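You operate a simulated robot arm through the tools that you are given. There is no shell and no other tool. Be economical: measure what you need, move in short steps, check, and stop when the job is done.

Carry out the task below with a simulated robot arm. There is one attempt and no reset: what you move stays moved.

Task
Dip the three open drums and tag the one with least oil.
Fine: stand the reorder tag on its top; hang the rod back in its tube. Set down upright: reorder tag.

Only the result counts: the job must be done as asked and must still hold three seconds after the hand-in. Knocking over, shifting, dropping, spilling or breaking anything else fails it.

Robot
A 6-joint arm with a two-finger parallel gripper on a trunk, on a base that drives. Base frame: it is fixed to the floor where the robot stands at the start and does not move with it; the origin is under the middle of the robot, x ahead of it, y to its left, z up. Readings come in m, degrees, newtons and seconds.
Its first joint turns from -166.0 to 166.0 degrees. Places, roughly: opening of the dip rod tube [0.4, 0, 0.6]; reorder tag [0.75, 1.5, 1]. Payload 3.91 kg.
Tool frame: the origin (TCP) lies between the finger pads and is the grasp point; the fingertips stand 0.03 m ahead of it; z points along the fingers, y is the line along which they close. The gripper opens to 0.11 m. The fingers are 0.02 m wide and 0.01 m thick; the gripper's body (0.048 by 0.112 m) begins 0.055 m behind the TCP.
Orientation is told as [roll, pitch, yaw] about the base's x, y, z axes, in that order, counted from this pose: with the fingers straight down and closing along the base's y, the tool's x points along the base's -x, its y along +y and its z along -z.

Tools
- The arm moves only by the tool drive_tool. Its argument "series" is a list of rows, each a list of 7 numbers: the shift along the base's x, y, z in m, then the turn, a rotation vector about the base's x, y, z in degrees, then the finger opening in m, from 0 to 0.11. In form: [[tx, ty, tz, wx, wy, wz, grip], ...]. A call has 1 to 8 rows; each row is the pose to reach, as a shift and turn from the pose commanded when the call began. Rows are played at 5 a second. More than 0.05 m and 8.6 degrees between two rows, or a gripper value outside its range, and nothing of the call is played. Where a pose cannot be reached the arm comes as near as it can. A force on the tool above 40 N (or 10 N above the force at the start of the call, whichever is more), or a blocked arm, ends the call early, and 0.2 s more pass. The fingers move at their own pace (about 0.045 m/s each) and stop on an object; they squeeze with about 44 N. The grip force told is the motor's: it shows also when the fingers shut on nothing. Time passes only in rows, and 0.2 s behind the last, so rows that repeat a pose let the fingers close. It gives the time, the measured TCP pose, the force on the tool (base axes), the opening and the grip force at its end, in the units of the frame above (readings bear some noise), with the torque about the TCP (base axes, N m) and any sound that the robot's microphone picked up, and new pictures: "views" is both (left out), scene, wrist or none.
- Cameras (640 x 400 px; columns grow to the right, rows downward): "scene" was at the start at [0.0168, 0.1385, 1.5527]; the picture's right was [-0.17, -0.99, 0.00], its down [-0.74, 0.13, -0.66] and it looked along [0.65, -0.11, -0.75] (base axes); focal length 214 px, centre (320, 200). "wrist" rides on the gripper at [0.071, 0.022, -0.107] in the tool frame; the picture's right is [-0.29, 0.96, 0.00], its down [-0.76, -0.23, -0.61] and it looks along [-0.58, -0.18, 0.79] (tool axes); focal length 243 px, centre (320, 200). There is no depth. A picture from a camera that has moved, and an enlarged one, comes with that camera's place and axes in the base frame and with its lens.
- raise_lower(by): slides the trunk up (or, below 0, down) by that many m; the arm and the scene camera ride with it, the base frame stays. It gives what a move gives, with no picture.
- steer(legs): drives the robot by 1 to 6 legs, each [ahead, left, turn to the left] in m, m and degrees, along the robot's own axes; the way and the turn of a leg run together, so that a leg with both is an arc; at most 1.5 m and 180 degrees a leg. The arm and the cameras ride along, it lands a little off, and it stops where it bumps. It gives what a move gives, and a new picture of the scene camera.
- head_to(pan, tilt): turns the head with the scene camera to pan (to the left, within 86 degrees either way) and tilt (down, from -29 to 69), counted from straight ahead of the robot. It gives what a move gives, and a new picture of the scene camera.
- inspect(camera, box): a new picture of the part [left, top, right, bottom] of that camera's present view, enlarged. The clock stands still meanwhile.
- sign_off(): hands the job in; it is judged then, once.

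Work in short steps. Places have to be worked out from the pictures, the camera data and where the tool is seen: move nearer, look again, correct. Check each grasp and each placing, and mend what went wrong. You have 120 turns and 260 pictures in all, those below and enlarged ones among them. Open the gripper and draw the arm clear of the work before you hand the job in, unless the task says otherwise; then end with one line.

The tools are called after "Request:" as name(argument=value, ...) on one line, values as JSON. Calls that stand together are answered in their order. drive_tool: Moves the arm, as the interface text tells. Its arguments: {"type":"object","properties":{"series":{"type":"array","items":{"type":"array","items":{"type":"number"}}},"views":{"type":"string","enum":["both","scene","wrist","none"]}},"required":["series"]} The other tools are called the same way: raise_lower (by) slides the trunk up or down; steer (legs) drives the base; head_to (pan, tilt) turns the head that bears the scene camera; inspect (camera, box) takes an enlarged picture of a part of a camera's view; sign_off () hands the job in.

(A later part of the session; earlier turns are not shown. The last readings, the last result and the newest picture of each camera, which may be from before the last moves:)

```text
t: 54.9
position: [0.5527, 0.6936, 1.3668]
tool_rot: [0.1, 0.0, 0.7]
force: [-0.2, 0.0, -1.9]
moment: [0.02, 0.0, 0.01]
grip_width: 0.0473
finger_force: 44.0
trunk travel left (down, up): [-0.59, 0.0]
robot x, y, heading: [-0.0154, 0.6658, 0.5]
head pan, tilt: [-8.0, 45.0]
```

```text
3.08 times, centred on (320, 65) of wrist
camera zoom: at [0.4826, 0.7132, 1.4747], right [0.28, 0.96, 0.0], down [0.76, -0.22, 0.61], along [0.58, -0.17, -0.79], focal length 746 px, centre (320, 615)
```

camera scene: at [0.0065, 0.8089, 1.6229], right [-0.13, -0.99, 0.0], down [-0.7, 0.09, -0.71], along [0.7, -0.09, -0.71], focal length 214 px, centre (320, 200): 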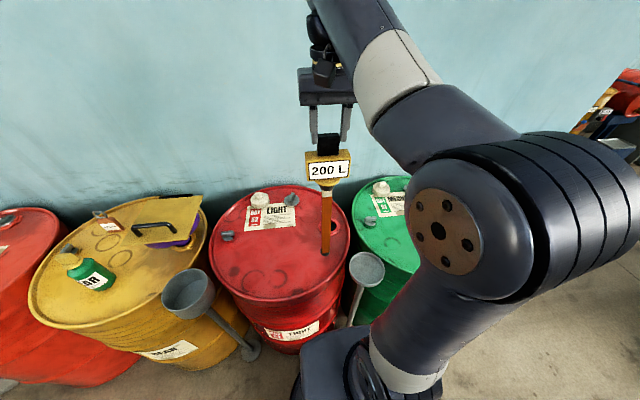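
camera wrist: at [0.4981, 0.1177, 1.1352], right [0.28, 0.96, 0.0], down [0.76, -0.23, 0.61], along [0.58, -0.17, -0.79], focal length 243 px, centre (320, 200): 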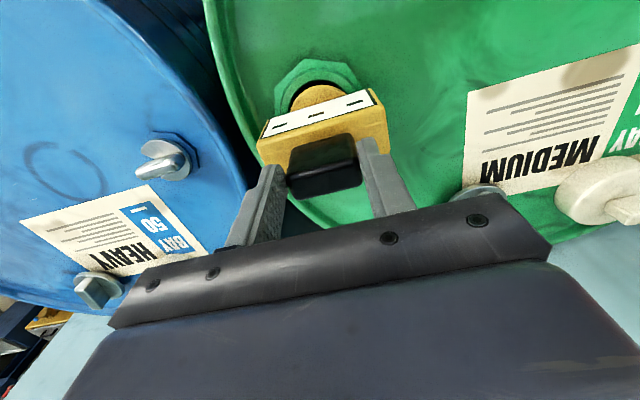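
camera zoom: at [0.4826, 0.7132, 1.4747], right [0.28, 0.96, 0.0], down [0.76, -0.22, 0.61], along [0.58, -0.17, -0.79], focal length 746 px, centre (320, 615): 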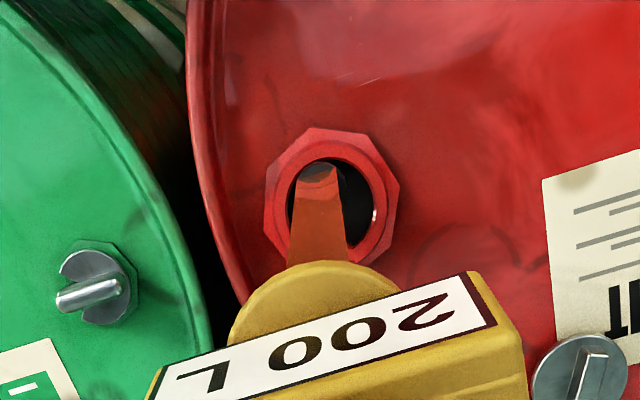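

Target (0.566, 0.698). Insert and descend.

Request:
drive_tool(series=[[0.007, 0.002, -0.006, 0, 0, 0, 0], [0.0135, 0.0045, -0.014, 0, 0, 0, 0], [0.0135, 0.0045, -0.035, 0, 0, 0, 0], [0.0135, 0.0045, -0.065, 0, 0, 0, 0]], views="none")

Request:
inspect(camera="scene", box=[290, 180, 360, 270])

Request:
inspect(camera="wrist", box=[240, 0, 400, 130])

```text
t: 55.9
position: [0.5665, 0.7001, 1.3049]
tool_rot: [0.1, -0.1, 0.7]
force: [0.1, -0.1, -2.4]
moment: [0.02, 0.06, 0.01]
grip_width: 0.0472
finger_force: 44.0
trunk travel left (down, up): [-0.59, 0.0]
robot x, y, heading: [-0.0134, 0.6716, 0.7]
head pan, tilt: [-8.0, 45.0]
```

```text
4.44 times, centred on (325, 225) of scene
camera zoom: at [0.0054, 0.8089, 1.623], right [-0.13, -0.99, 0.0], down [-0.7, 0.09, -0.71], along [0.7, -0.09, -0.71], focal length 953 px, centre (298, 89)
```

zoom: 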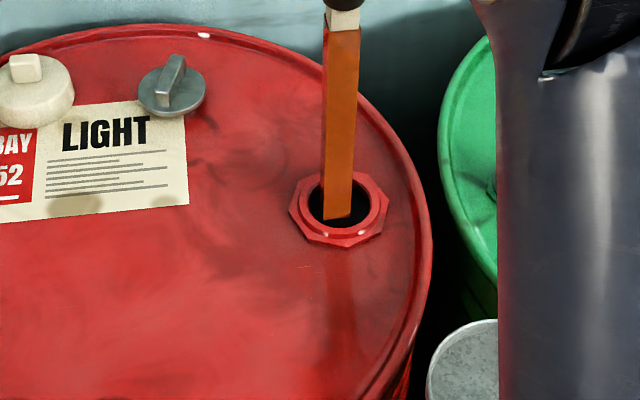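

```text
3.08 times, centred on (320, 65) of wrist
camera zoom: at [0.4963, 0.7199, 1.4125], right [0.28, 0.96, 0.0], down [0.76, -0.22, 0.61], along [0.59, -0.17, -0.79], focal length 746 px, centre (320, 615)
```

zoom: 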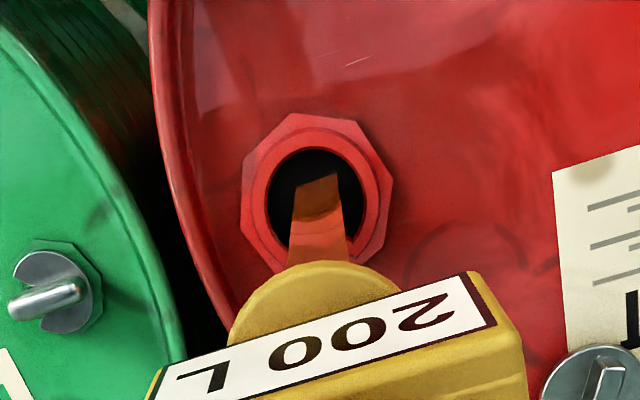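

Good. Descend with a -2 mm y correction.

Request:
drive_tool(series=[[0, -0.002, -0.045, 0, 0, 0, 0], [0, -0.002, -0.09, 0, 0, 0, 0], [0, -0.002, -0.135, 0, 0, 0, 0], [0, -0.002, -0.18, 0, 0, 0, 0], [0, -0.002, -0.225, 0, 0, 0, 0], [0, -0.002, -0.255, 0, 0, 0, 0]], views="none")

Request:
drive_tool(series=[[0, 0.0, -0.01, 0, 0, 0, 0], [0, 0.0, -0.018, 0, 0, 0, 0], [0, 0.0, -0.023, 0, 0, 0, 0], [0, 0.0, -0.028, 0, 0, 0, 0], [0, 0.0, -0.033, 0, 0, 0, 0]], views="none")

Request:
inspect(camera="scene", box=[280, 170, 360, 260])

```text
t: 57.3
position: [0.5667, 0.6991, 1.0465]
tool_rot: [0.2, 0.0, 0.8]
force: [0.1, 0.0, -2.9]
moment: [0.02, 0.02, -0.01]
grip_width: 0.0473
finger_force: 43.4
trunk travel left (down, up): [-0.59, 0.0]
robot x, y, heading: [-0.0138, 0.6686, 0.7]
head pan, tilt: [-8.0, 45.0]
```

```text
t: 58.5
position: [0.5654, 0.6986, 1.0228]
tool_rot: [-0.1, -0.3, 0.6]
force: [-13.6, -1.5, 22.4]
moment: [-0.08, 0.55, 0.11]
grip_width: 0.0472
finger_force: 43.7
trunk travel left (down, up): [-0.59, 0.0]
robot x, y, heading: [-0.0149, 0.6682, 0.8]
head pan, tilt: [-8.0, 45.0]
stopped in row 5: the force on the tool passed its limit (the readings are from after the stop); the commanded pose is now the measured one
```

```text
4.44 times, centred on (320, 215) of scene
camera zoom: at [0.0005, 0.8084, 1.6233], right [-0.13, -0.99, 0.0], down [-0.7, 0.09, -0.71], along [0.7, -0.09, -0.71], focal length 953 px, centre (320, 133)
```

zoom: 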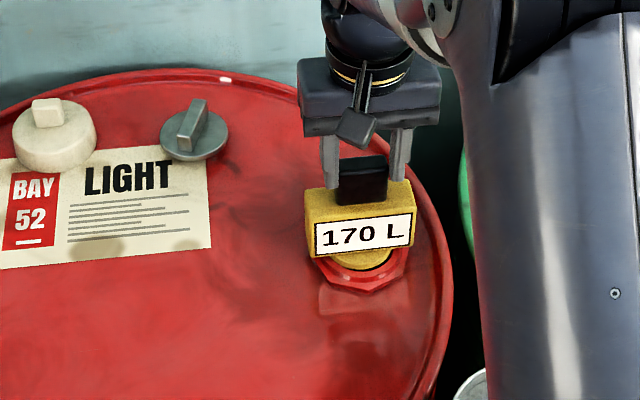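

Red reads 170 L, so green (160 L) has the least. Lift out and retract.

Request:
drive_tool(series=[[0.001, 0.0, 0.035, 0, 0, 0, 0], [0.001, 0, 0.08, 0, 0, 0, 0], [0.001, 0, 0.125, 0, 0, 0, 0], [0.001, 0, 0.17, 0, 0, 0, 0], [0.001, 0, 0.215, 0, 0, 0, 0], [0.001, 0, 0.26, 0, 0, 0, 0], [0.001, 0, 0.305, 0, 0, 0, 0], [0.0, 0, 0.34, 0, 0, 0, 0]], views="none")

Request:
drive_tool(series=[[-0.02, 0, 0.012, 0, 0, 0, 0], [-0.05, 0, 0.027, 0, 0.0, 0, 0], [-0.085, 0, 0.042, 0, 0.0, 0, 0], [-0.125, 0, 0.052, 0, 0.0, 0, 0], [-0.165, 0, 0.06, 0, 0.0, 0, 0]], views="scene")

```text
t: 60.3
position: [0.5684, 0.6993, 1.3603]
tool_rot: [-0.1, -0.4, 0.7]
force: [0.3, 0.3, -2.2]
moment: [0.02, 0.0, 0.0]
grip_width: 0.0473
finger_force: 44.4
trunk travel left (down, up): [-0.59, 0.0]
robot x, y, heading: [-0.0172, 0.6717, 0.6]
head pan, tilt: [-8.0, 45.0]
```

```text
t: 61.5
position: [0.4031, 0.6956, 1.4185]
tool_rot: [0.0, -0.2, 0.7]
force: [-0.7, -0.8, -2.3]
moment: [-0.01, 0.03, -0.02]
grip_width: 0.0474
finger_force: 44.5
trunk travel left (down, up): [-0.59, 0.0]
robot x, y, heading: [-0.0133, 0.6675, 0.8]
head pan, tilt: [-8.0, 45.0]
camera scene: at [0.0041, 0.8087, 1.6229], right [-0.13, -0.99, 0.0], down [-0.7, 0.09, -0.71], along [0.7, -0.09, -0.71], focal length 214 px, centre (320, 200)
```

scene: 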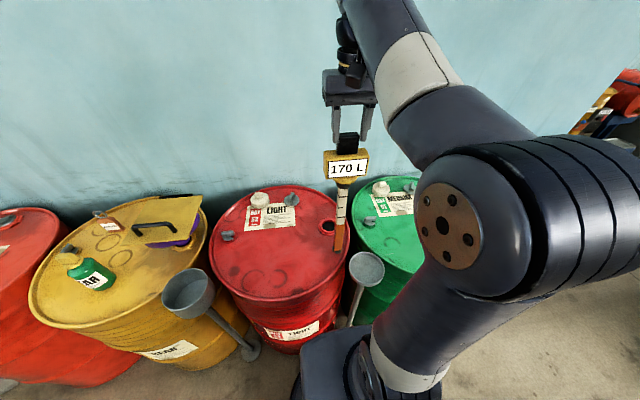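

While here, zoom in on the tag candidate on the yellow drum.

Request:
inspect(camera="scene", box=[40, 180, 220, 300])

Request:
steer(legs=[[-0.06, 0, -0.8], [0, -0.65, 0], [0.06, 0, 0]])

Request:
inspect(camera="wrist", box=[200, 0, 440, 200])

```text
3.33 times, centred on (130, 240) of scene
camera zoom: at [0.0041, 0.8087, 1.6229], right [-0.13, -0.99, 0.0], down [-0.7, 0.09, -0.71], along [0.7, -0.09, -0.71], focal length 715 px, centre (953, 67)
```

zoom: 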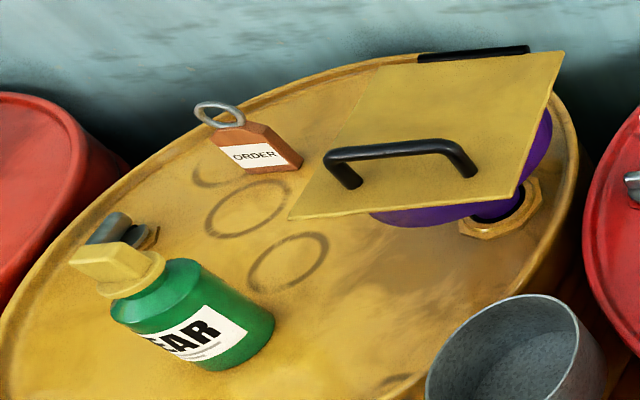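

```text
t: 66.2
position: [0.4018, 0.0517, 1.4188]
tool_rot: [0.0, -0.3, -0.7]
force: [1.3, -1.2, -2.9]
moment: [-0.01, 0.04, 0.01]
grip_width: 0.0476
finger_force: 43.9
trunk travel left (down, up): [-0.59, 0.0]
robot x, y, heading: [-0.0171, 0.032, -0.6]
head pan, tilt: [-8.0, 45.0]
camera scene: at [0.0054, 0.1742, 1.6229], right [-0.15, -0.99, 0.0], down [-0.7, 0.11, -0.71], along [0.7, -0.11, -0.71], focal length 214 px, centre (320, 200)
```

scene: 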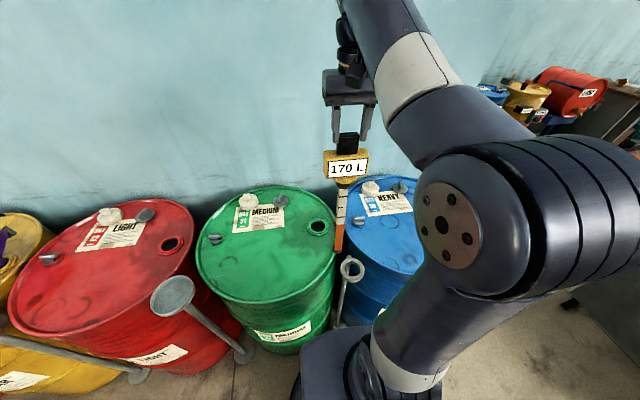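

```text
2.00 times, centred on (320, 100) of wrist
camera zoom: at [0.331, 0.0732, 1.525], right [0.3, 0.95, 0.0], down [0.75, -0.24, 0.61], along [0.58, -0.18, -0.79], focal length 485 px, centre (320, 400)
```

zoom: 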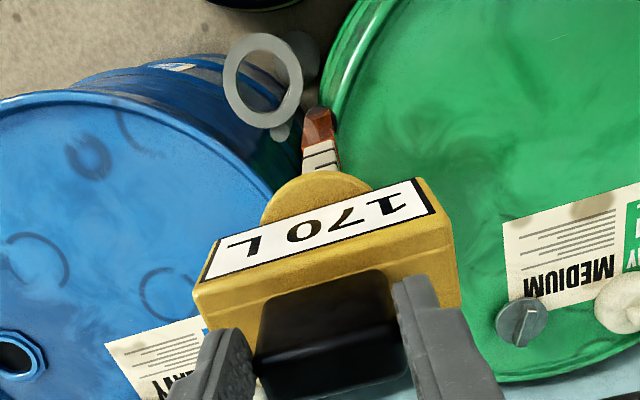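

The tag is the orange block with a loop on the yellow drum. Now return the rod: move over the ring at ≈(0.353, 0.004) and check.

Request:
drive_tool(series=[[-0.02, -0.018, 0.0, 0, 0, 0.3, 0], [-0.035, -0.033, 0.0, 0, 0.0, 0.7, 0], [-0.049, -0.048, 0.0, 0, 0.0, 0.7, 0]], views="scene")

Request:
inspect(camera="wrist", box=[240, 0, 400, 130])

Request:
inspect(camera="scene", box=[310, 210, 380, 300])

```text
t: 67.0
position: [0.3521, 0.0025, 1.4162]
tool_rot: [-0.1, -0.3, 0.0]
force: [0.1, -0.4, -2.9]
moment: [-0.03, 0.03, -0.03]
grip_width: 0.0475
finger_force: 44.1
trunk travel left (down, up): [-0.59, 0.0]
robot x, y, heading: [-0.019, 0.0354, -0.7]
head pan, tilt: [-8.0, 45.0]
camera scene: at [0.0039, 0.1741, 1.6229], right [-0.15, -0.99, 0.0], down [-0.7, 0.11, -0.71], along [0.7, -0.11, -0.71], focal length 214 px, centre (320, 200)
```

scene: 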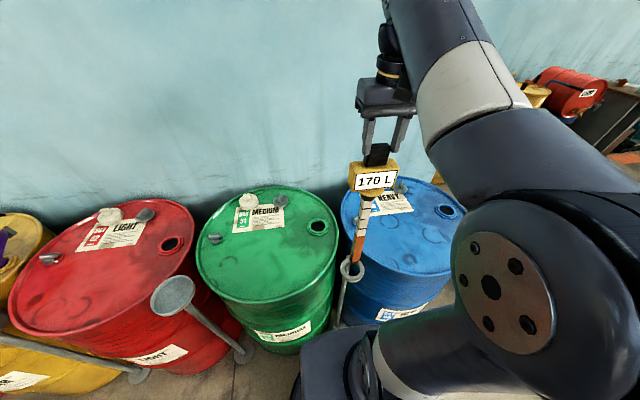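

```text
3.08 times, centred on (320, 65) of wrist
camera zoom: at [0.2799, 0.0221, 1.5229], right [0.29, 0.96, 0.0], down [0.76, -0.23, 0.61], along [0.59, -0.18, -0.79], focal length 746 px, centre (320, 615)
```

zoom: 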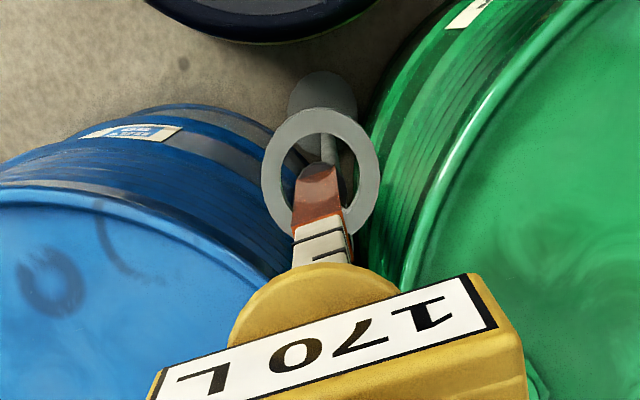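

```text
4.44 times, centred on (345, 255) of scene
camera zoom: at [0.0039, 0.1741, 1.6229], right [-0.15, -0.99, 0.0], down [-0.7, 0.11, -0.71], along [0.7, -0.11, -0.71], focal length 953 px, centre (209, -44)
```

zoom: 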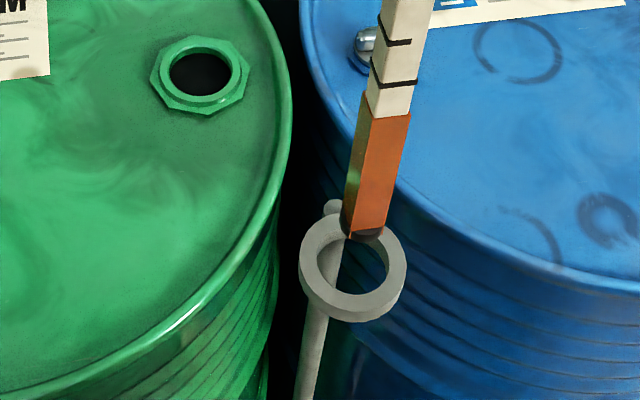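

Ring lies nearly under the tip; apply (-3 mm, +3 mm) and descend 0.1 with a check.

Request:
drive_tool(series=[[-0.003, 0.003, -0.02, 0, 0.1, 0, 0], [-0.003, 0.003, -0.05, 0, 0.2, 0, 0], [-0.003, 0.003, -0.075, 0, 0.3, 0, 0], [-0.003, 0.003, -0.1, 0, 0.3, 0, 0]], views="none")

Request:
inspect(camera="wrist", box=[240, 0, 400, 130])

Request:
inspect(camera="scene", box=[310, 210, 380, 300])

```text
t: 68.0
position: [0.3479, 0.0052, 1.3181]
tool_rot: [0.1, 0.0, 0.1]
force: [-0.1, -0.1, -2.8]
moment: [-0.04, 0.04, 0.02]
grip_width: 0.0472
finger_force: 43.8
trunk travel left (down, up): [-0.59, 0.0]
robot x, y, heading: [-0.0151, 0.0333, -0.5]
head pan, tilt: [-8.0, 45.0]
```

```text
3.08 times, centred on (320, 65) of wrist
camera zoom: at [0.2767, 0.0267, 1.4253], right [0.29, 0.96, 0.0], down [0.76, -0.23, 0.61], along [0.58, -0.18, -0.79], focal length 746 px, centre (320, 615)
```

zoom: 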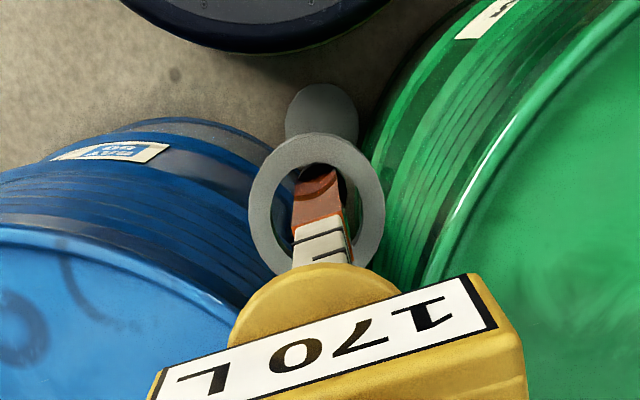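

```text
4.44 times, centred on (345, 255) of scene
camera zoom: at [0.0041, 0.1742, 1.623], right [-0.15, -0.99, 0.0], down [-0.7, 0.11, -0.71], along [0.7, -0.11, -0.71], focal length 953 px, centre (209, -44)
```

zoom: 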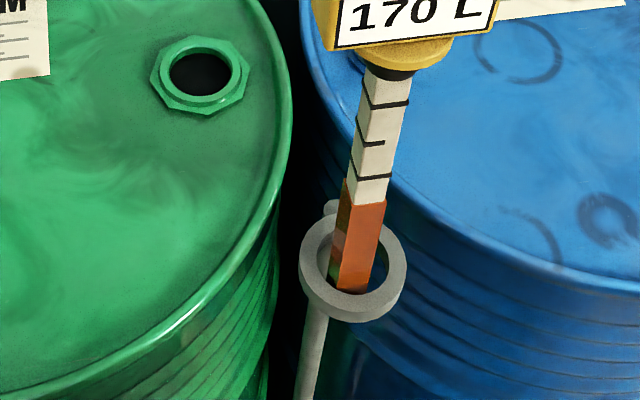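

Rod is inside the ring. Descend to z≈1.06.

Request:
drive_tool(series=[[0.001, 0, -0.045, 0, 0, 0, 0], [0.001, 0, -0.09, 0, 0, 0, 0], [0.001, 0, -0.135, 0, 0, 0, 0], [0.002, 0, -0.18, 0, 0, 0, 0], [0.002, 0, -0.225, 0, 0, 0, 0], [0.002, 0, -0.255, 0, 0, 0, 0]], views="none")

Request:
inspect(camera="scene", box=[310, 200, 390, 300])

Request:
inspect(camera="wrist", box=[220, 20, 420, 180])

```text
t: 69.4
position: [0.3514, 0.0061, 1.0638]
tool_rot: [0.0, 0.0, 0.1]
force: [0.3, -0.6, -1.6]
moment: [0.02, 0.04, 0.01]
grip_width: 0.0471
finger_force: 43.9
trunk travel left (down, up): [-0.59, 0.0]
robot x, y, heading: [-0.0194, 0.0325, -0.8]
head pan, tilt: [-8.0, 45.0]
```

```text
4.00 times, centred on (350, 250) of scene
camera zoom: at [0.0044, 0.1741, 1.623], right [-0.15, -0.99, 0.0], down [-0.7, 0.11, -0.71], along [0.7, -0.11, -0.71], focal length 858 px, centre (200, 0)
```

zoom: 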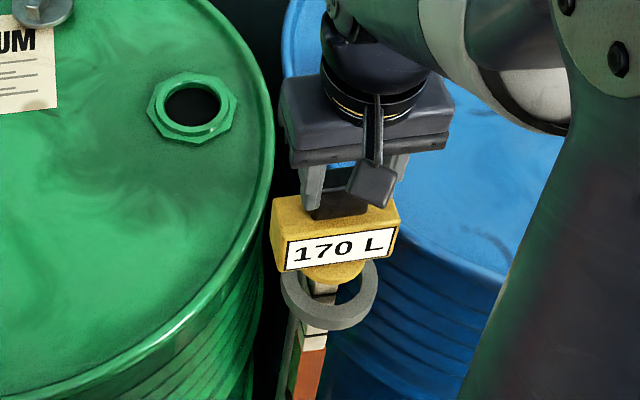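

```text
2.50 times, centred on (320, 100) of wrist
camera zoom: at [0.2808, 0.0264, 1.1715], right [0.29, 0.96, 0.0], down [0.76, -0.23, 0.61], along [0.58, -0.18, -0.79], focal length 606 px, centre (320, 450)
```

zoom: 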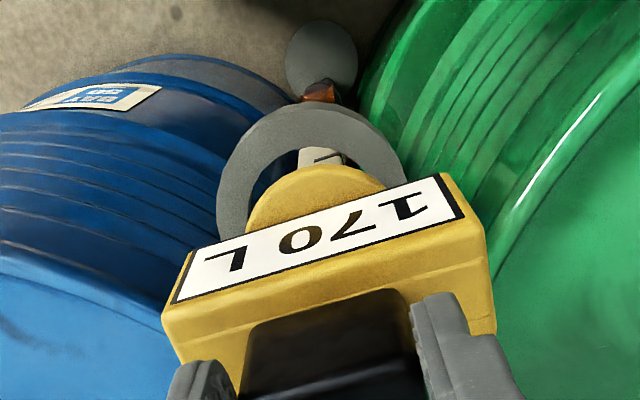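

Aligned. Lower gently until it seats (expected z≈1.024).

Request:
drive_tool(series=[[0, 0, -0.02, 0, 0, 0, 0], [0, 0, -0.033, 0, 0, 0, 0], [0, 0, -0.038, 0, 0, 0, 0], [0, 0, -0.041, 0, 0, 0, 0]], views="none")

Request:
inspect(camera="scene", box=[310, 200, 390, 300])

Request:
inspect(camera="wrist", box=[220, 20, 420, 180])

```text
t: 70.4
position: [0.3493, 0.0051, 1.0228]
tool_rot: [0.0, -0.1, -0.1]
force: [-10.6, -11.9, 24.0]
moment: [-1.13, 0.48, 0.09]
grip_width: 0.0472
finger_force: 43.6
trunk travel left (down, up): [-0.59, 0.0]
robot x, y, heading: [-0.0165, 0.0329, -0.8]
head pan, tilt: [-8.0, 45.0]
```

```text
4.00 times, centred on (350, 250) of scene
camera zoom: at [0.0014, 0.1727, 1.6236], right [-0.15, -0.99, 0.0], down [-0.7, 0.11, -0.71], along [0.7, -0.11, -0.71], focal length 858 px, centre (200, 0)
```

zoom: 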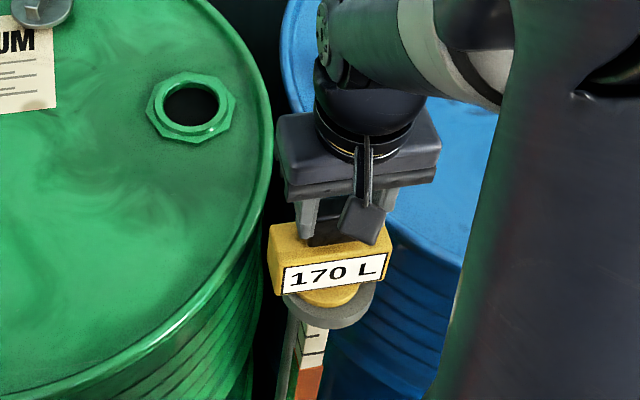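

```text
2.50 times, centred on (320, 100) of wrist
camera zoom: at [0.2784, 0.0258, 1.1301], right [0.29, 0.96, 0.0], down [0.76, -0.23, 0.61], along [0.58, -0.18, -0.79], focal length 606 px, centre (320, 450)
```

zoom: 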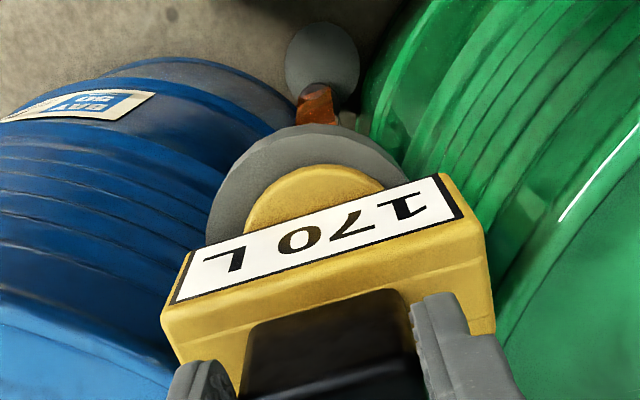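

Seated with some side load; ease up 4 mm and shift (-3, -4 mm) to centre it.

Request:
drive_tool(series=[[0, 0, 0.004, 0, 0, 0, 0], [-0.003, -0.004, 0.004, 0, 0, 0, 0], [-0.003, -0.004, 0.002, 0, 0, 0, 0]], views="none")

```text
t: 71.2
position: [0.3486, 0.0044, 1.0244]
tool_rot: [0.0, -0.1, 0.0]
force: [0.0, -1.0, -2.4]
moment: [-0.01, 0.07, -0.02]
grip_width: 0.0473
finger_force: 43.8
trunk travel left (down, up): [-0.59, 0.0]
robot x, y, heading: [-0.0194, 0.0334, -0.8]
head pan, tilt: [-8.0, 45.0]
```

Now carrying its own weight freely; lower a touch more.

Request:
drive_tool(series=[[0, 0, -0.002, 0, 0, 0, 0], [0, 0, -0.004, 0, 0, 0, 0], [0, 0, -0.004, 0, 0, 0, 0]], views="none")

```text
t: 72.0
position: [0.3483, 0.004, 1.0235]
tool_rot: [0.0, -0.2, 0.0]
force: [-3.6, -2.3, 30.6]
moment: [-0.03, -1.12, -0.02]
grip_width: 0.0476
finger_force: 44.2
trunk travel left (down, up): [-0.59, 0.0]
robot x, y, heading: [-0.0171, 0.0325, -0.5]
head pan, tilt: [-8.0, 45.0]
```

Seated squarely. Relieve the press by 3 mm and open the gripper.

Request:
drive_tool(series=[[0, 0, 0.0025, 0, 0, 0, 0], [0, 0, 0.0025, 0, 0, 0, 0.06], [0, 0, 0.0025, 0, 0, 0, 0.11], [0, 0, 0.0025, 0, 0, 0, 0.11], [0, 0, 0.0025, 0, 0, 0, 0.11], [0, 0, 0.0025, 0, 0, 0, 0.11]])

Request:
inspect(camera="scene", box=[310, 200, 390, 300])

```text
t: 73.4
position: [0.3466, 0.0041, 1.0246]
tool_rot: [0.0, -0.1, 0.0]
force: [1.0, -0.4, 0.5]
moment: [-0.01, 0.02, 0.01]
grip_width: 0.1101
finger_force: 0.2
trunk travel left (down, up): [-0.59, 0.0]
robot x, y, heading: [-0.016, 0.035, -0.5]
head pan, tilt: [-8.0, 45.0]
camera scene: at [0.004, 0.1742, 1.6229], right [-0.15, -0.99, 0.0], down [-0.7, 0.11, -0.71], along [0.7, -0.11, -0.71], focal length 214 px, centre (320, 200)
camera wrist: at [0.2769, 0.0233, 1.1307], right [0.29, 0.96, 0.0], down [0.76, -0.23, 0.61], along [0.58, -0.18, -0.79], focal length 243 px, centre (320, 200)
```

scene: 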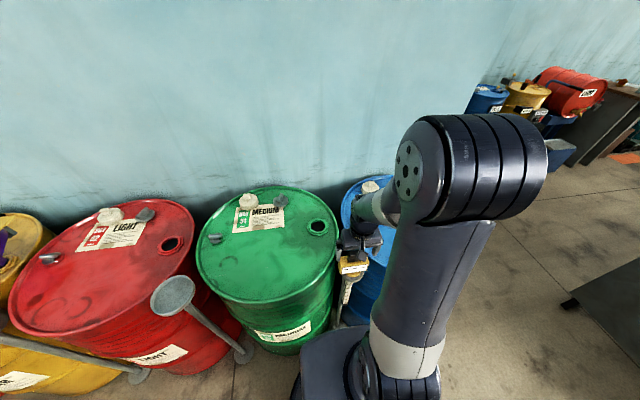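
wrist: 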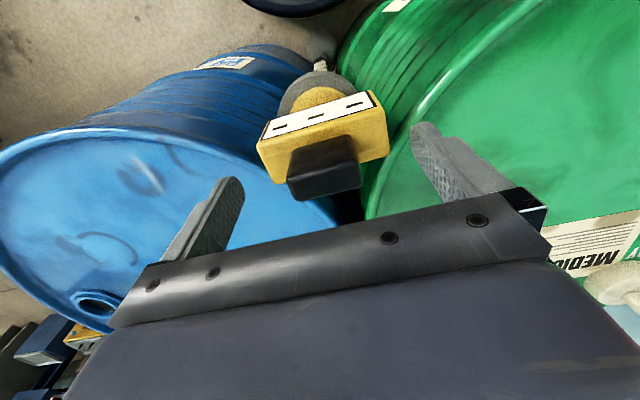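

```text
4.00 times, centred on (350, 250) of scene
camera zoom: at [0.004, 0.1742, 1.6229], right [-0.15, -0.99, 0.0], down [-0.7, 0.11, -0.71], along [0.7, -0.11, -0.71], focal length 858 px, centre (200, 0)
```

zoom: 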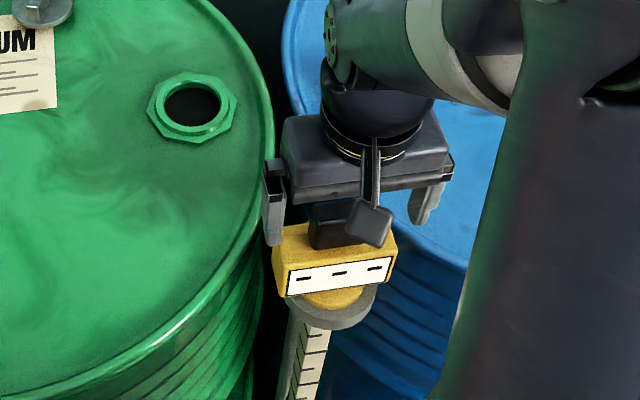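

The rod hangs in its ring and the display reset to "---". Raise clear, then strafe left to the yellow drum.

Request:
drive_tool(series=[[0, 0, 0.04, 0, 0, 0, 0.11], [0, 0, 0.08, 0, 0, 0, 0.11], [0, 0, 0.12, 0, 0, 0, 0.11], [-0.03, 0, 0.16, 0, 0, 0, 0.11], [-0.06, 0, 0.2, 0, 0, 0, 0.11], [-0.09, 0, 0.22, 0, 0, 0, 0.11]], views="scene")

Request:
steer(legs=[[-0.06, 0, 0.6], [0, 1.4, 0]])

```text
t: 74.8
position: [0.2573, 0.0029, 1.2437]
tool_rot: [-0.1, 0.0, 0.0]
force: [0.8, 0.4, -0.2]
moment: [-0.01, 0.0, 0.0]
grip_width: 0.11
finger_force: 0.0
trunk travel left (down, up): [-0.59, 0.0]
robot x, y, heading: [-0.0169, 0.0372, -0.8]
head pan, tilt: [-8.0, 45.0]
camera scene: at [0.0035, 0.1742, 1.6229], right [-0.15, -0.99, 0.0], down [-0.7, 0.11, -0.71], along [0.7, -0.11, -0.71], focal length 214 px, centre (320, 200)
```

scene: 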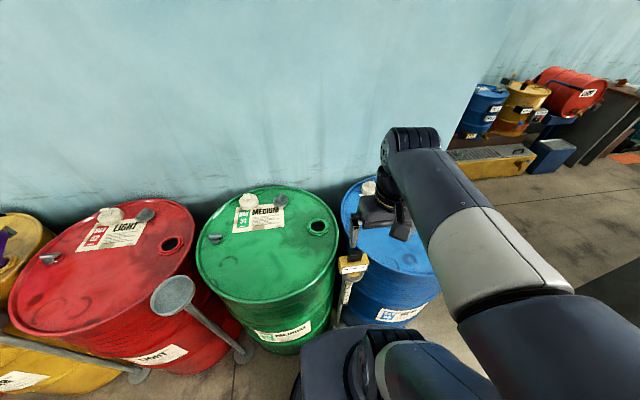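

```text
t: 82.2
position: [0.2057, 1.3867, 1.2419]
tool_rot: [0.0, -0.1, 0.1]
force: [-0.1, 0.0, -0.5]
moment: [-0.01, 0.01, 0.01]
grip_width: 0.1099
finger_force: 0.0
trunk travel left (down, up): [-0.59, 0.0]
robot x, y, heading: [-0.0669, 1.4163, -0.6]
head pan, tilt: [-8.0, 45.0]
camera scene: at [-0.0475, 1.5572, 1.6229], right [-0.15, -0.99, 0.0], down [-0.7, 0.11, -0.71], along [0.7, -0.11, -0.71], focal length 214 px, centre (320, 200)
```

scene: 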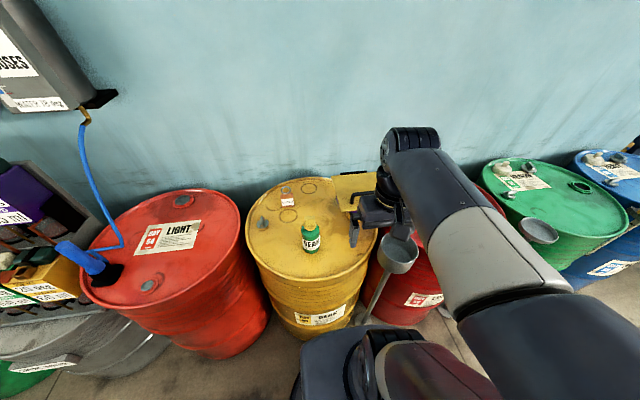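

Tag located at ≈(0.70, 1.595). Zoom in and check the space in front of the base.

Request:
inspect(camera="scene", box=[250, 160, 350, 270])

Request:
head_to(pan=0, tilt=69)

```text
3.64 times, centred on (300, 215) of scene
camera zoom: at [-0.0475, 1.5572, 1.6229], right [-0.15, -0.99, 0.0], down [-0.7, 0.11, -0.71], along [0.7, -0.11, -0.71], focal length 780 px, centre (393, 146)
```

zoom: 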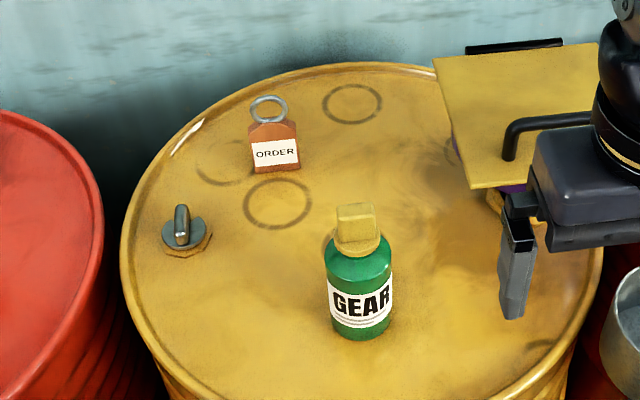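

```text
t: 83.1
position: [0.2064, 1.3863, 1.2443]
tool_rot: [0.0, 0.0, 0.1]
force: [-0.5, 0.4, -0.9]
moment: [0.01, 0.02, 0.02]
grip_width: 0.1099
finger_force: 0.0
trunk travel left (down, up): [-0.59, 0.0]
robot x, y, heading: [-0.0686, 1.4168, -0.6]
head pan, tilt: [0.0, 68.8]
camera scene: at [-0.0719, 1.5687, 1.5941], right [-0.01, -1.0, 0.0], down [-0.93, 0.01, -0.36], along [0.36, 0.0, -0.93], focal length 214 px, centre (320, 200)
```

scene: 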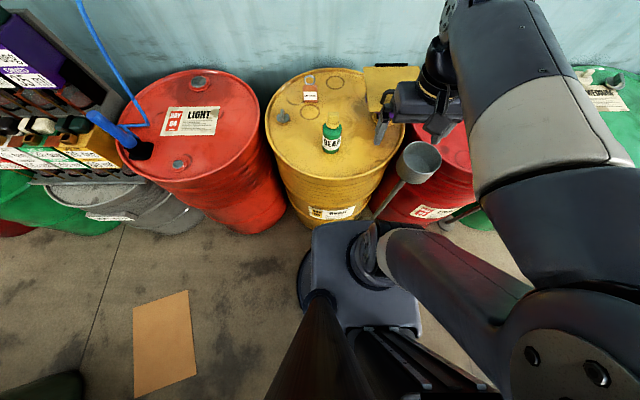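

Tag ≈(0.67, 1.60), body z 0.88–0.96 with loop to ≈1.0, body ~0.06 wide along y. Strafe to face it and return to x≈-0.01.

Request:
steer(legs=[[0, 0.2, 0.6], [0.055, 0, 0]])

Request:
drive_tool(series=[[0.04, 0, -0.01, 0, 0, 0, 0.11], [0.085, 0, -0.02, 0, 0, 0, 0.11], [0.13, 0, -0.03, 0, 0, 0, 0.11], [0.175, 0.0, -0.04, 0, 0, 0, 0.11], [0.22, 0.0, -0.06, 0, 0, 0, 0.11]])

```text
t: 85.2
position: [0.2645, 1.5841, 1.2417]
tool_rot: [-0.1, 0.1, 0.7]
force: [0.0, -0.2, -0.4]
moment: [0.03, 0.04, -0.01]
grip_width: 0.1098
finger_force: 0.1
trunk travel left (down, up): [-0.59, 0.0]
robot x, y, heading: [-0.0137, 1.6094, 0.2]
head pan, tilt: [0.0, 68.8]
camera scene: at [-0.0157, 1.764, 1.5941], right [0.0, -1.0, 0.0], down [-0.93, 0.0, -0.36], along [0.36, 0.0, -0.93], focal length 214 px, centre (320, 200)
```

scene: 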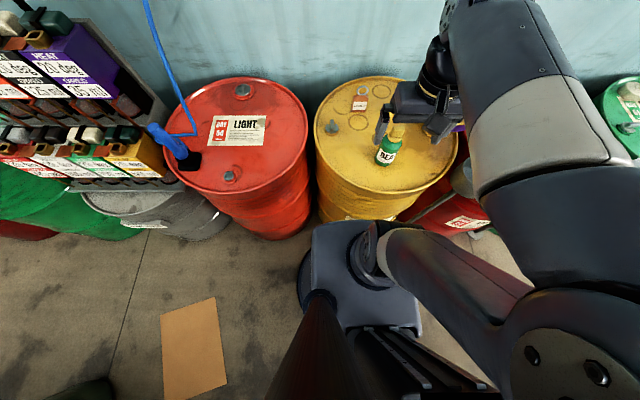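

```text
t: 86.5
position: [0.4837, 1.5847, 1.184]
tool_rot: [0.1, 0.1, 0.8]
force: [0.2, 0.5, -0.1]
moment: [0.01, 0.01, 0.01]
grip_width: 0.1102
finger_force: 0.1
trunk travel left (down, up): [-0.59, 0.0]
robot x, y, heading: [-0.0161, 1.6093, -0.1]
head pan, tilt: [0.0, 68.8]
camera scene: at [-0.0158, 1.764, 1.5941], right [0.0, -1.0, 0.0], down [-0.93, 0.0, -0.36], along [0.36, 0.0, -0.93], focal length 214 px, centre (320, 200)
camera wrist: at [0.4132, 1.604, 1.2897], right [0.28, 0.96, 0.0], down [0.76, -0.22, 0.61], along [0.58, -0.17, -0.8], focal length 243 px, centre (320, 200)
```

scene: 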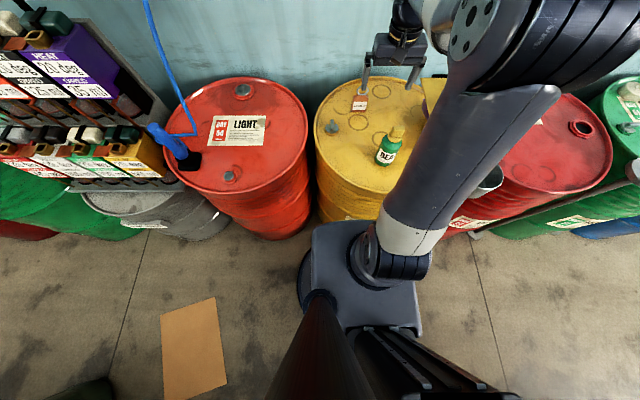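
wrist: 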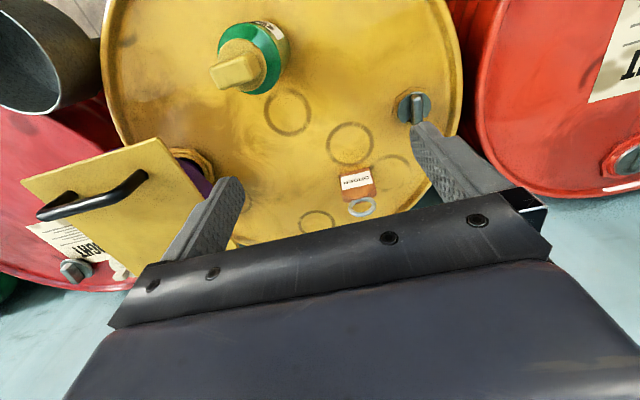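

Tag at ≈(0.67, 1.597). Move above it at z≈1.12 and look.

Request:
drive_tool(series=[[0.045, 0.003, -0.01, 0, 0, 0, 0.11], [0.09, 0.006, -0.02, 0, 0, -0.3, 0.11], [0.135, 0.009, -0.04, 0, 0, -0.6, 0.11], [0.165, 0.012, -0.06, 0, 0, -0.7, 0.11]])

Request:
inspect(camera="wrist", box=[220, 40, 420, 200])

Request:
inspect(camera="scene", box=[310, 20, 450, 130])

```text
t: 87.5
position: [0.6494, 1.5978, 1.1219]
tool_rot: [0.1, 0.1, 0.0]
force: [-0.6, -0.1, -0.5]
moment: [-0.01, 0.01, 0.02]
grip_width: 0.11
finger_force: 0.1
trunk travel left (down, up): [-0.59, 0.0]
robot x, y, heading: [-0.0145, 1.6136, 0.0]
head pan, tilt: [0.0, 68.8]
camera scene: at [-0.0157, 1.764, 1.5941], right [0.0, -1.0, 0.0], down [-0.93, 0.0, -0.36], along [0.36, 0.0, -0.93], focal length 214 px, centre (320, 200)
camera wrist: at [0.5786, 1.6176, 1.2293], right [0.29, 0.96, 0.0], down [0.76, -0.23, 0.61], along [0.58, -0.18, -0.8], focal length 243 px, centre (320, 200)
```

scene: 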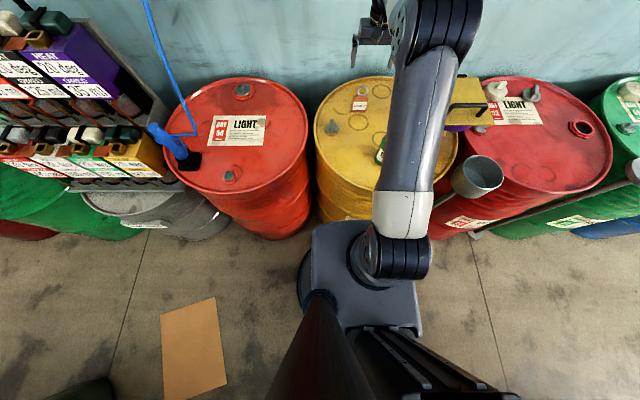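
wrist: 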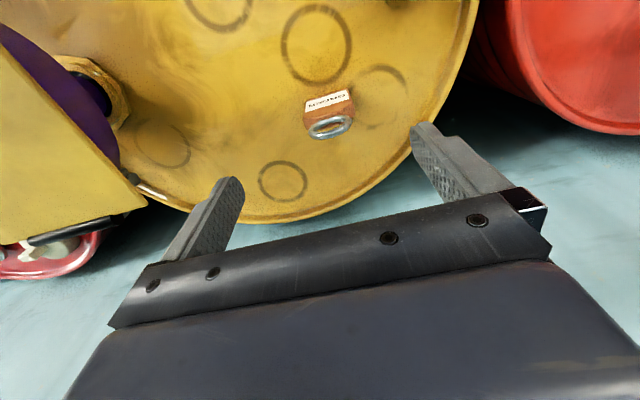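

```text
2.50 times, centred on (320, 120) of wrist
camera zoom: at [0.5786, 1.6176, 1.2293], right [0.29, 0.96, 0.0], down [0.76, -0.23, 0.61], along [0.58, -0.18, -0.8], focal length 606 px, centre (320, 400)
```

zoom: 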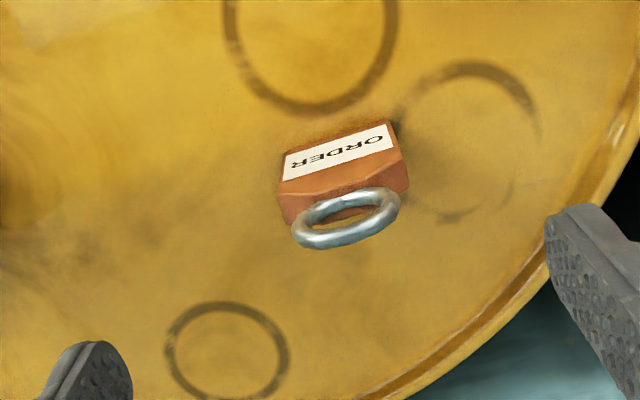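

```text
3.64 times, centred on (380, 75) of scene
camera zoom: at [-0.0157, 1.764, 1.5941], right [0.0, -1.0, 0.0], down [-0.93, 0.0, -0.36], along [0.36, 0.0, -0.93], focal length 780 px, centre (102, 654)
```

zoom: 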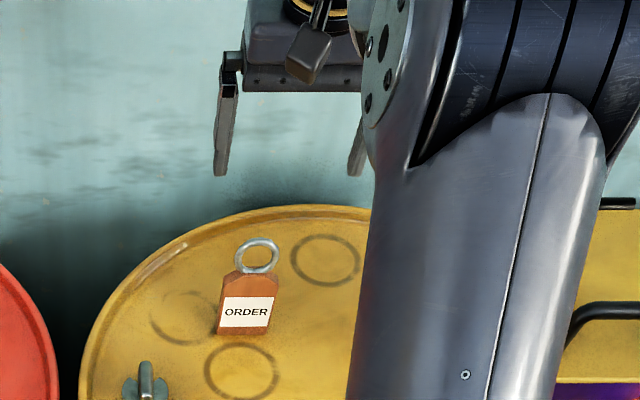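

Loop centre (0.670, 1.600, 0.98), tag aligned with about +4° yaw. Descend straight to z≈0.99 and check.

Request:
drive_tool(series=[[0.01, 0.001, -0.03, 0, 0, 2, 0.11], [0.0206, 0.002, -0.06, 0, 0, 4, 0.11], [0.0206, 0.002, -0.1, 0, 0, 4, 0.11], [0.0206, 0.002, -0.13, 0, 0, 4, 0.11]])

Request:
inspect(camera="wrist", box=[220, 80, 420, 240])

Request:
inspect(camera="scene", box=[310, 20, 450, 130])

```text
t: 88.5
position: [0.6704, 1.6009, 0.9886]
tool_rot: [0.0, 0.1, 4.0]
force: [-0.5, 0.0, -0.5]
moment: [0.0, 0.0, -0.03]
grip_width: 0.1098
finger_force: 0.0
trunk travel left (down, up): [-0.59, 0.0]
robot x, y, heading: [-0.0122, 1.6132, -0.1]
head pan, tilt: [0.0, 68.8]
camera scene: at [-0.0163, 1.764, 1.5941], right [0.0, -1.0, 0.0], down [-0.93, 0.0, -0.36], along [0.36, 0.0, -0.93], focal length 214 px, centre (320, 200)
camera wrist: at [0.5992, 1.6152, 1.0965], right [0.22, 0.97, 0.0], down [0.77, -0.18, 0.61], along [0.59, -0.13, -0.79], focal length 243 px, centre (320, 200)
```

scene: 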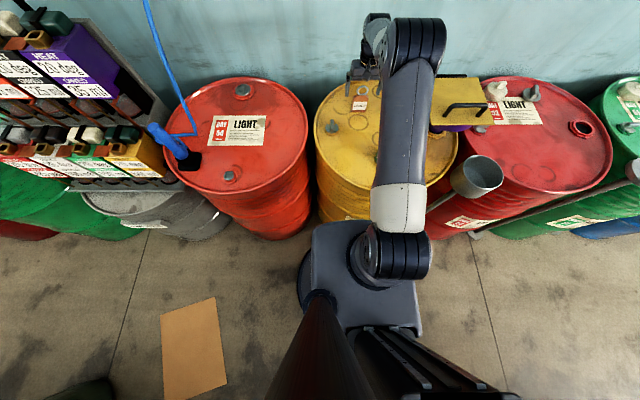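
wrist: 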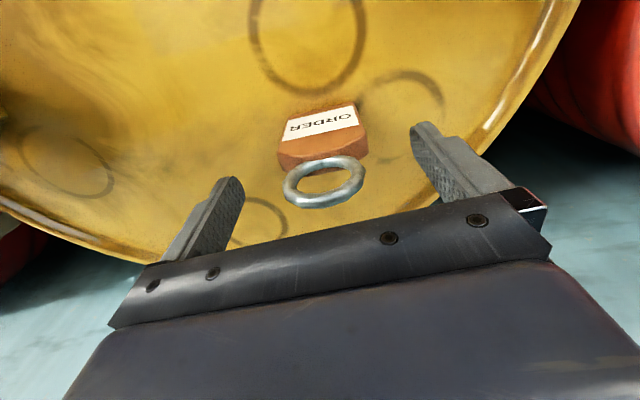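

```text
2.50 times, centred on (320, 160) of wrist
camera zoom: at [0.5992, 1.6152, 1.0965], right [0.22, 0.97, 0.0], down [0.77, -0.18, 0.61], along [0.59, -0.13, -0.79], focal length 606 px, centre (320, 300)
```

zoom: 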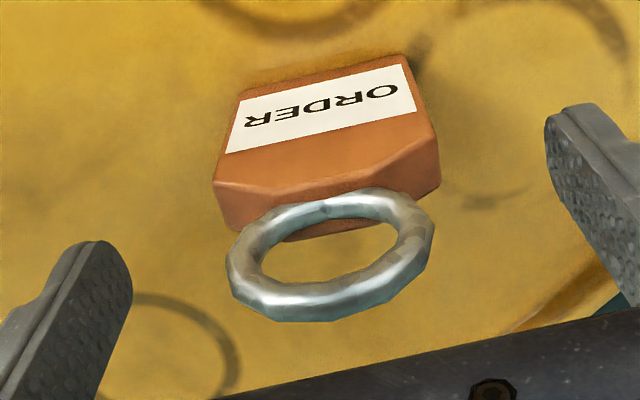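

```text
3.64 times, centred on (380, 75) of scene
camera zoom: at [-0.0163, 1.764, 1.5941], right [0.0, -1.0, 0.0], down [-0.93, 0.0, -0.36], along [0.36, 0.0, -0.93], focal length 780 px, centre (102, 654)
```

zoom: 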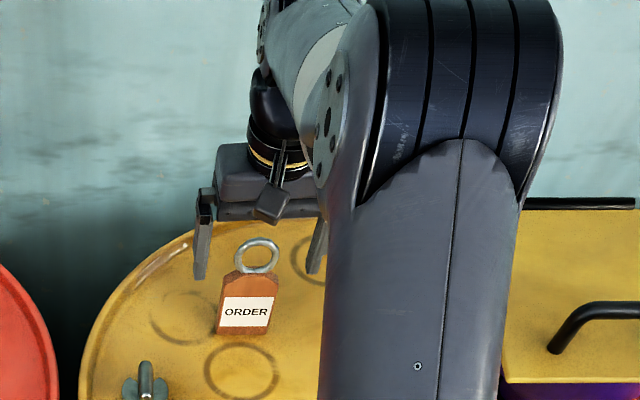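

Centred. Descend 0.033 m and close.

Request:
drive_tool(series=[[0.002, 0, -0.02, 0, 0, 0, 0.11], [0.003, 0, -0.033, 0, 0, 0, 0.11], [0.003, 0, -0.033, 0, 0, 0, 0.0], [0.003, 0, -0.033, 0, 0, 0, 0.0], [0.003, 0, -0.033, 0, 0, 0, 0.0], [0.003, 0, -0.033, 0, 0, 0, 0.0], [0.003, 0, -0.033, 0, 0, 0, 0.0]])

Request:
inspect(camera="wrist", box=[220, 80, 420, 240])

Request:
inspect(camera="scene", box=[320, 40, 420, 130])

```text
t: 90.0
position: [0.674, 1.5988, 0.9573]
tool_rot: [0.0, -0.1, 4.0]
force: [0.6, -0.1, -0.3]
moment: [0.01, 0.03, 0.01]
grip_width: 0.0592
finger_force: 44.2
trunk travel left (down, up): [-0.59, 0.0]
robot x, y, heading: [-0.0117, 1.6111, -0.1]
head pan, tilt: [0.0, 68.8]
camera scene: at [-0.0165, 1.764, 1.5941], right [0.0, -1.0, 0.0], down [-0.93, 0.0, -0.36], along [0.36, 0.0, -0.93], focal length 214 px, centre (320, 200)
camera wrist: at [0.6021, 1.6134, 1.0647], right [0.22, 0.97, 0.0], down [0.77, -0.18, 0.61], along [0.59, -0.14, -0.79], focal length 243 px, centre (320, 200)
```

scene: 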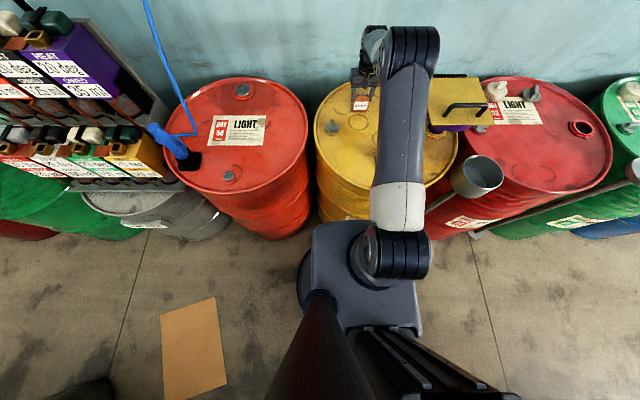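
wrist: 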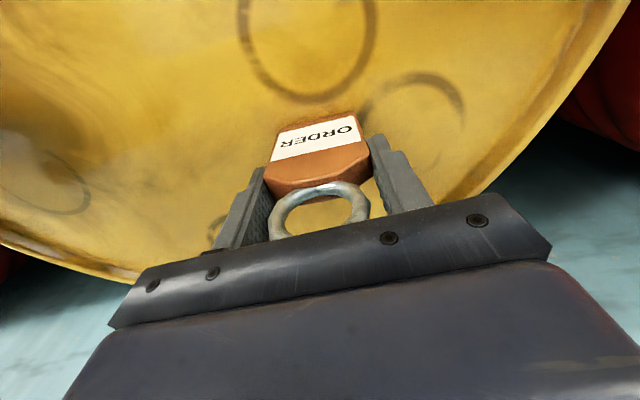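

```text
2.50 times, centred on (320, 160) of wrist
camera zoom: at [0.6021, 1.6134, 1.0647], right [0.22, 0.97, 0.0], down [0.77, -0.18, 0.61], along [0.59, -0.14, -0.79], focal length 606 px, centre (320, 300)
```

zoom: 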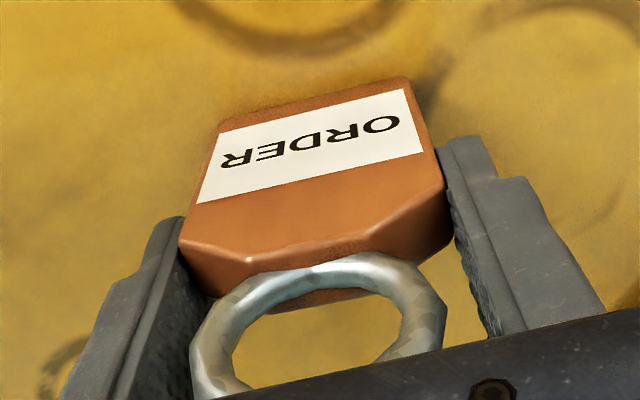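

```text
4.44 times, centred on (370, 85) of scene
camera zoom: at [-0.0165, 1.764, 1.5941], right [0.0, -1.0, 0.0], down [-0.93, 0.0, -0.36], along [0.36, 0.0, -0.93], focal length 953 px, centre (98, 711)
```

zoom: 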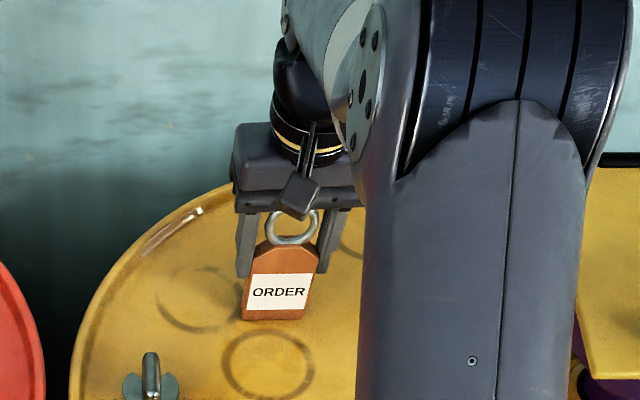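

Gripped at 0.059. Lift and check it stays.

Request:
drive_tool(series=[[0, 0, 0.03, 0, 0, 0, 0.0], [0, 0, 0.07, 0, 0, 0, 0.0], [0, 0, 0.11, 0, 0, 0, 0.0], [0, 0, 0.15, 0, 0, 0, 0.0], [0, 0, 0.19, 0, 0, 0, 0.0], [-0.04, 0, 0.22, 0, 0, 0, 0.0], [-0.08, 0, 0.24, 0, 0, 0, 0.0], [-0.12, 0, 0.26, 0, 0, 0, 0.0]])

Request:
drive_tool(series=[[-0.045, 0, 0, 0, 0, 0, 0.0], [-0.09, 0, 0, 0, 0, 0, 0.0], [-0.135, 0, 0, 0, 0, 0, 0.0], [-0.18, 0, 0, 0, 0, 0, 0.0], [-0.22, 0, 0, 0, 0, 0, 0.0]], views="none")

```text
t: 91.8
position: [0.5518, 1.599, 1.2197]
tool_rot: [0.0, 0.1, 3.9]
force: [-0.2, -0.3, -0.4]
moment: [0.0, 0.0, -0.01]
grip_width: 0.0589
finger_force: 44.5
trunk travel left (down, up): [-0.59, 0.0]
robot x, y, heading: [-0.0144, 1.6092, -0.0]
head pan, tilt: [0.0, 68.8]
camera scene: at [-0.0171, 1.7641, 1.594], right [0.0, -1.0, 0.0], down [-0.93, 0.0, -0.36], along [0.36, 0.0, -0.93], focal length 214 px, centre (320, 200)
camera wrist: at [0.4798, 1.6141, 1.3262], right [0.22, 0.97, 0.0], down [0.77, -0.18, 0.61], along [0.59, -0.14, -0.79], focal length 243 px, centre (320, 200)
```

scene: 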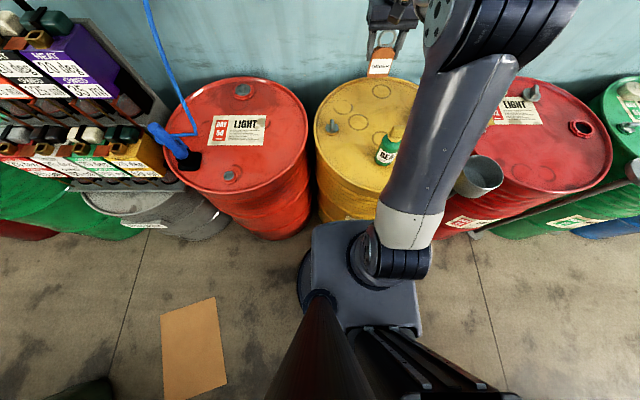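
wrist: 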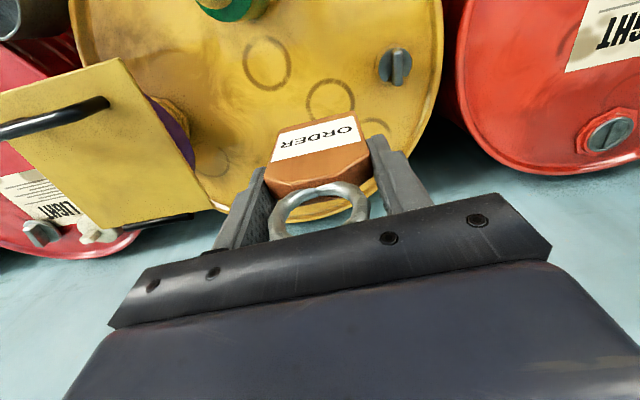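

```text
t: 93.0
position: [0.331, 1.5978, 1.2203]
tool_rot: [0.0, -0.1, 3.9]
force: [-0.2, 0.2, -0.9]
moment: [-0.01, -0.04, -0.02]
grip_width: 0.0587
finger_force: 44.3
trunk travel left (down, up): [-0.59, 0.0]
robot x, y, heading: [-0.0124, 1.6131, 0.1]
head pan, tilt: [0.0, 68.8]
```

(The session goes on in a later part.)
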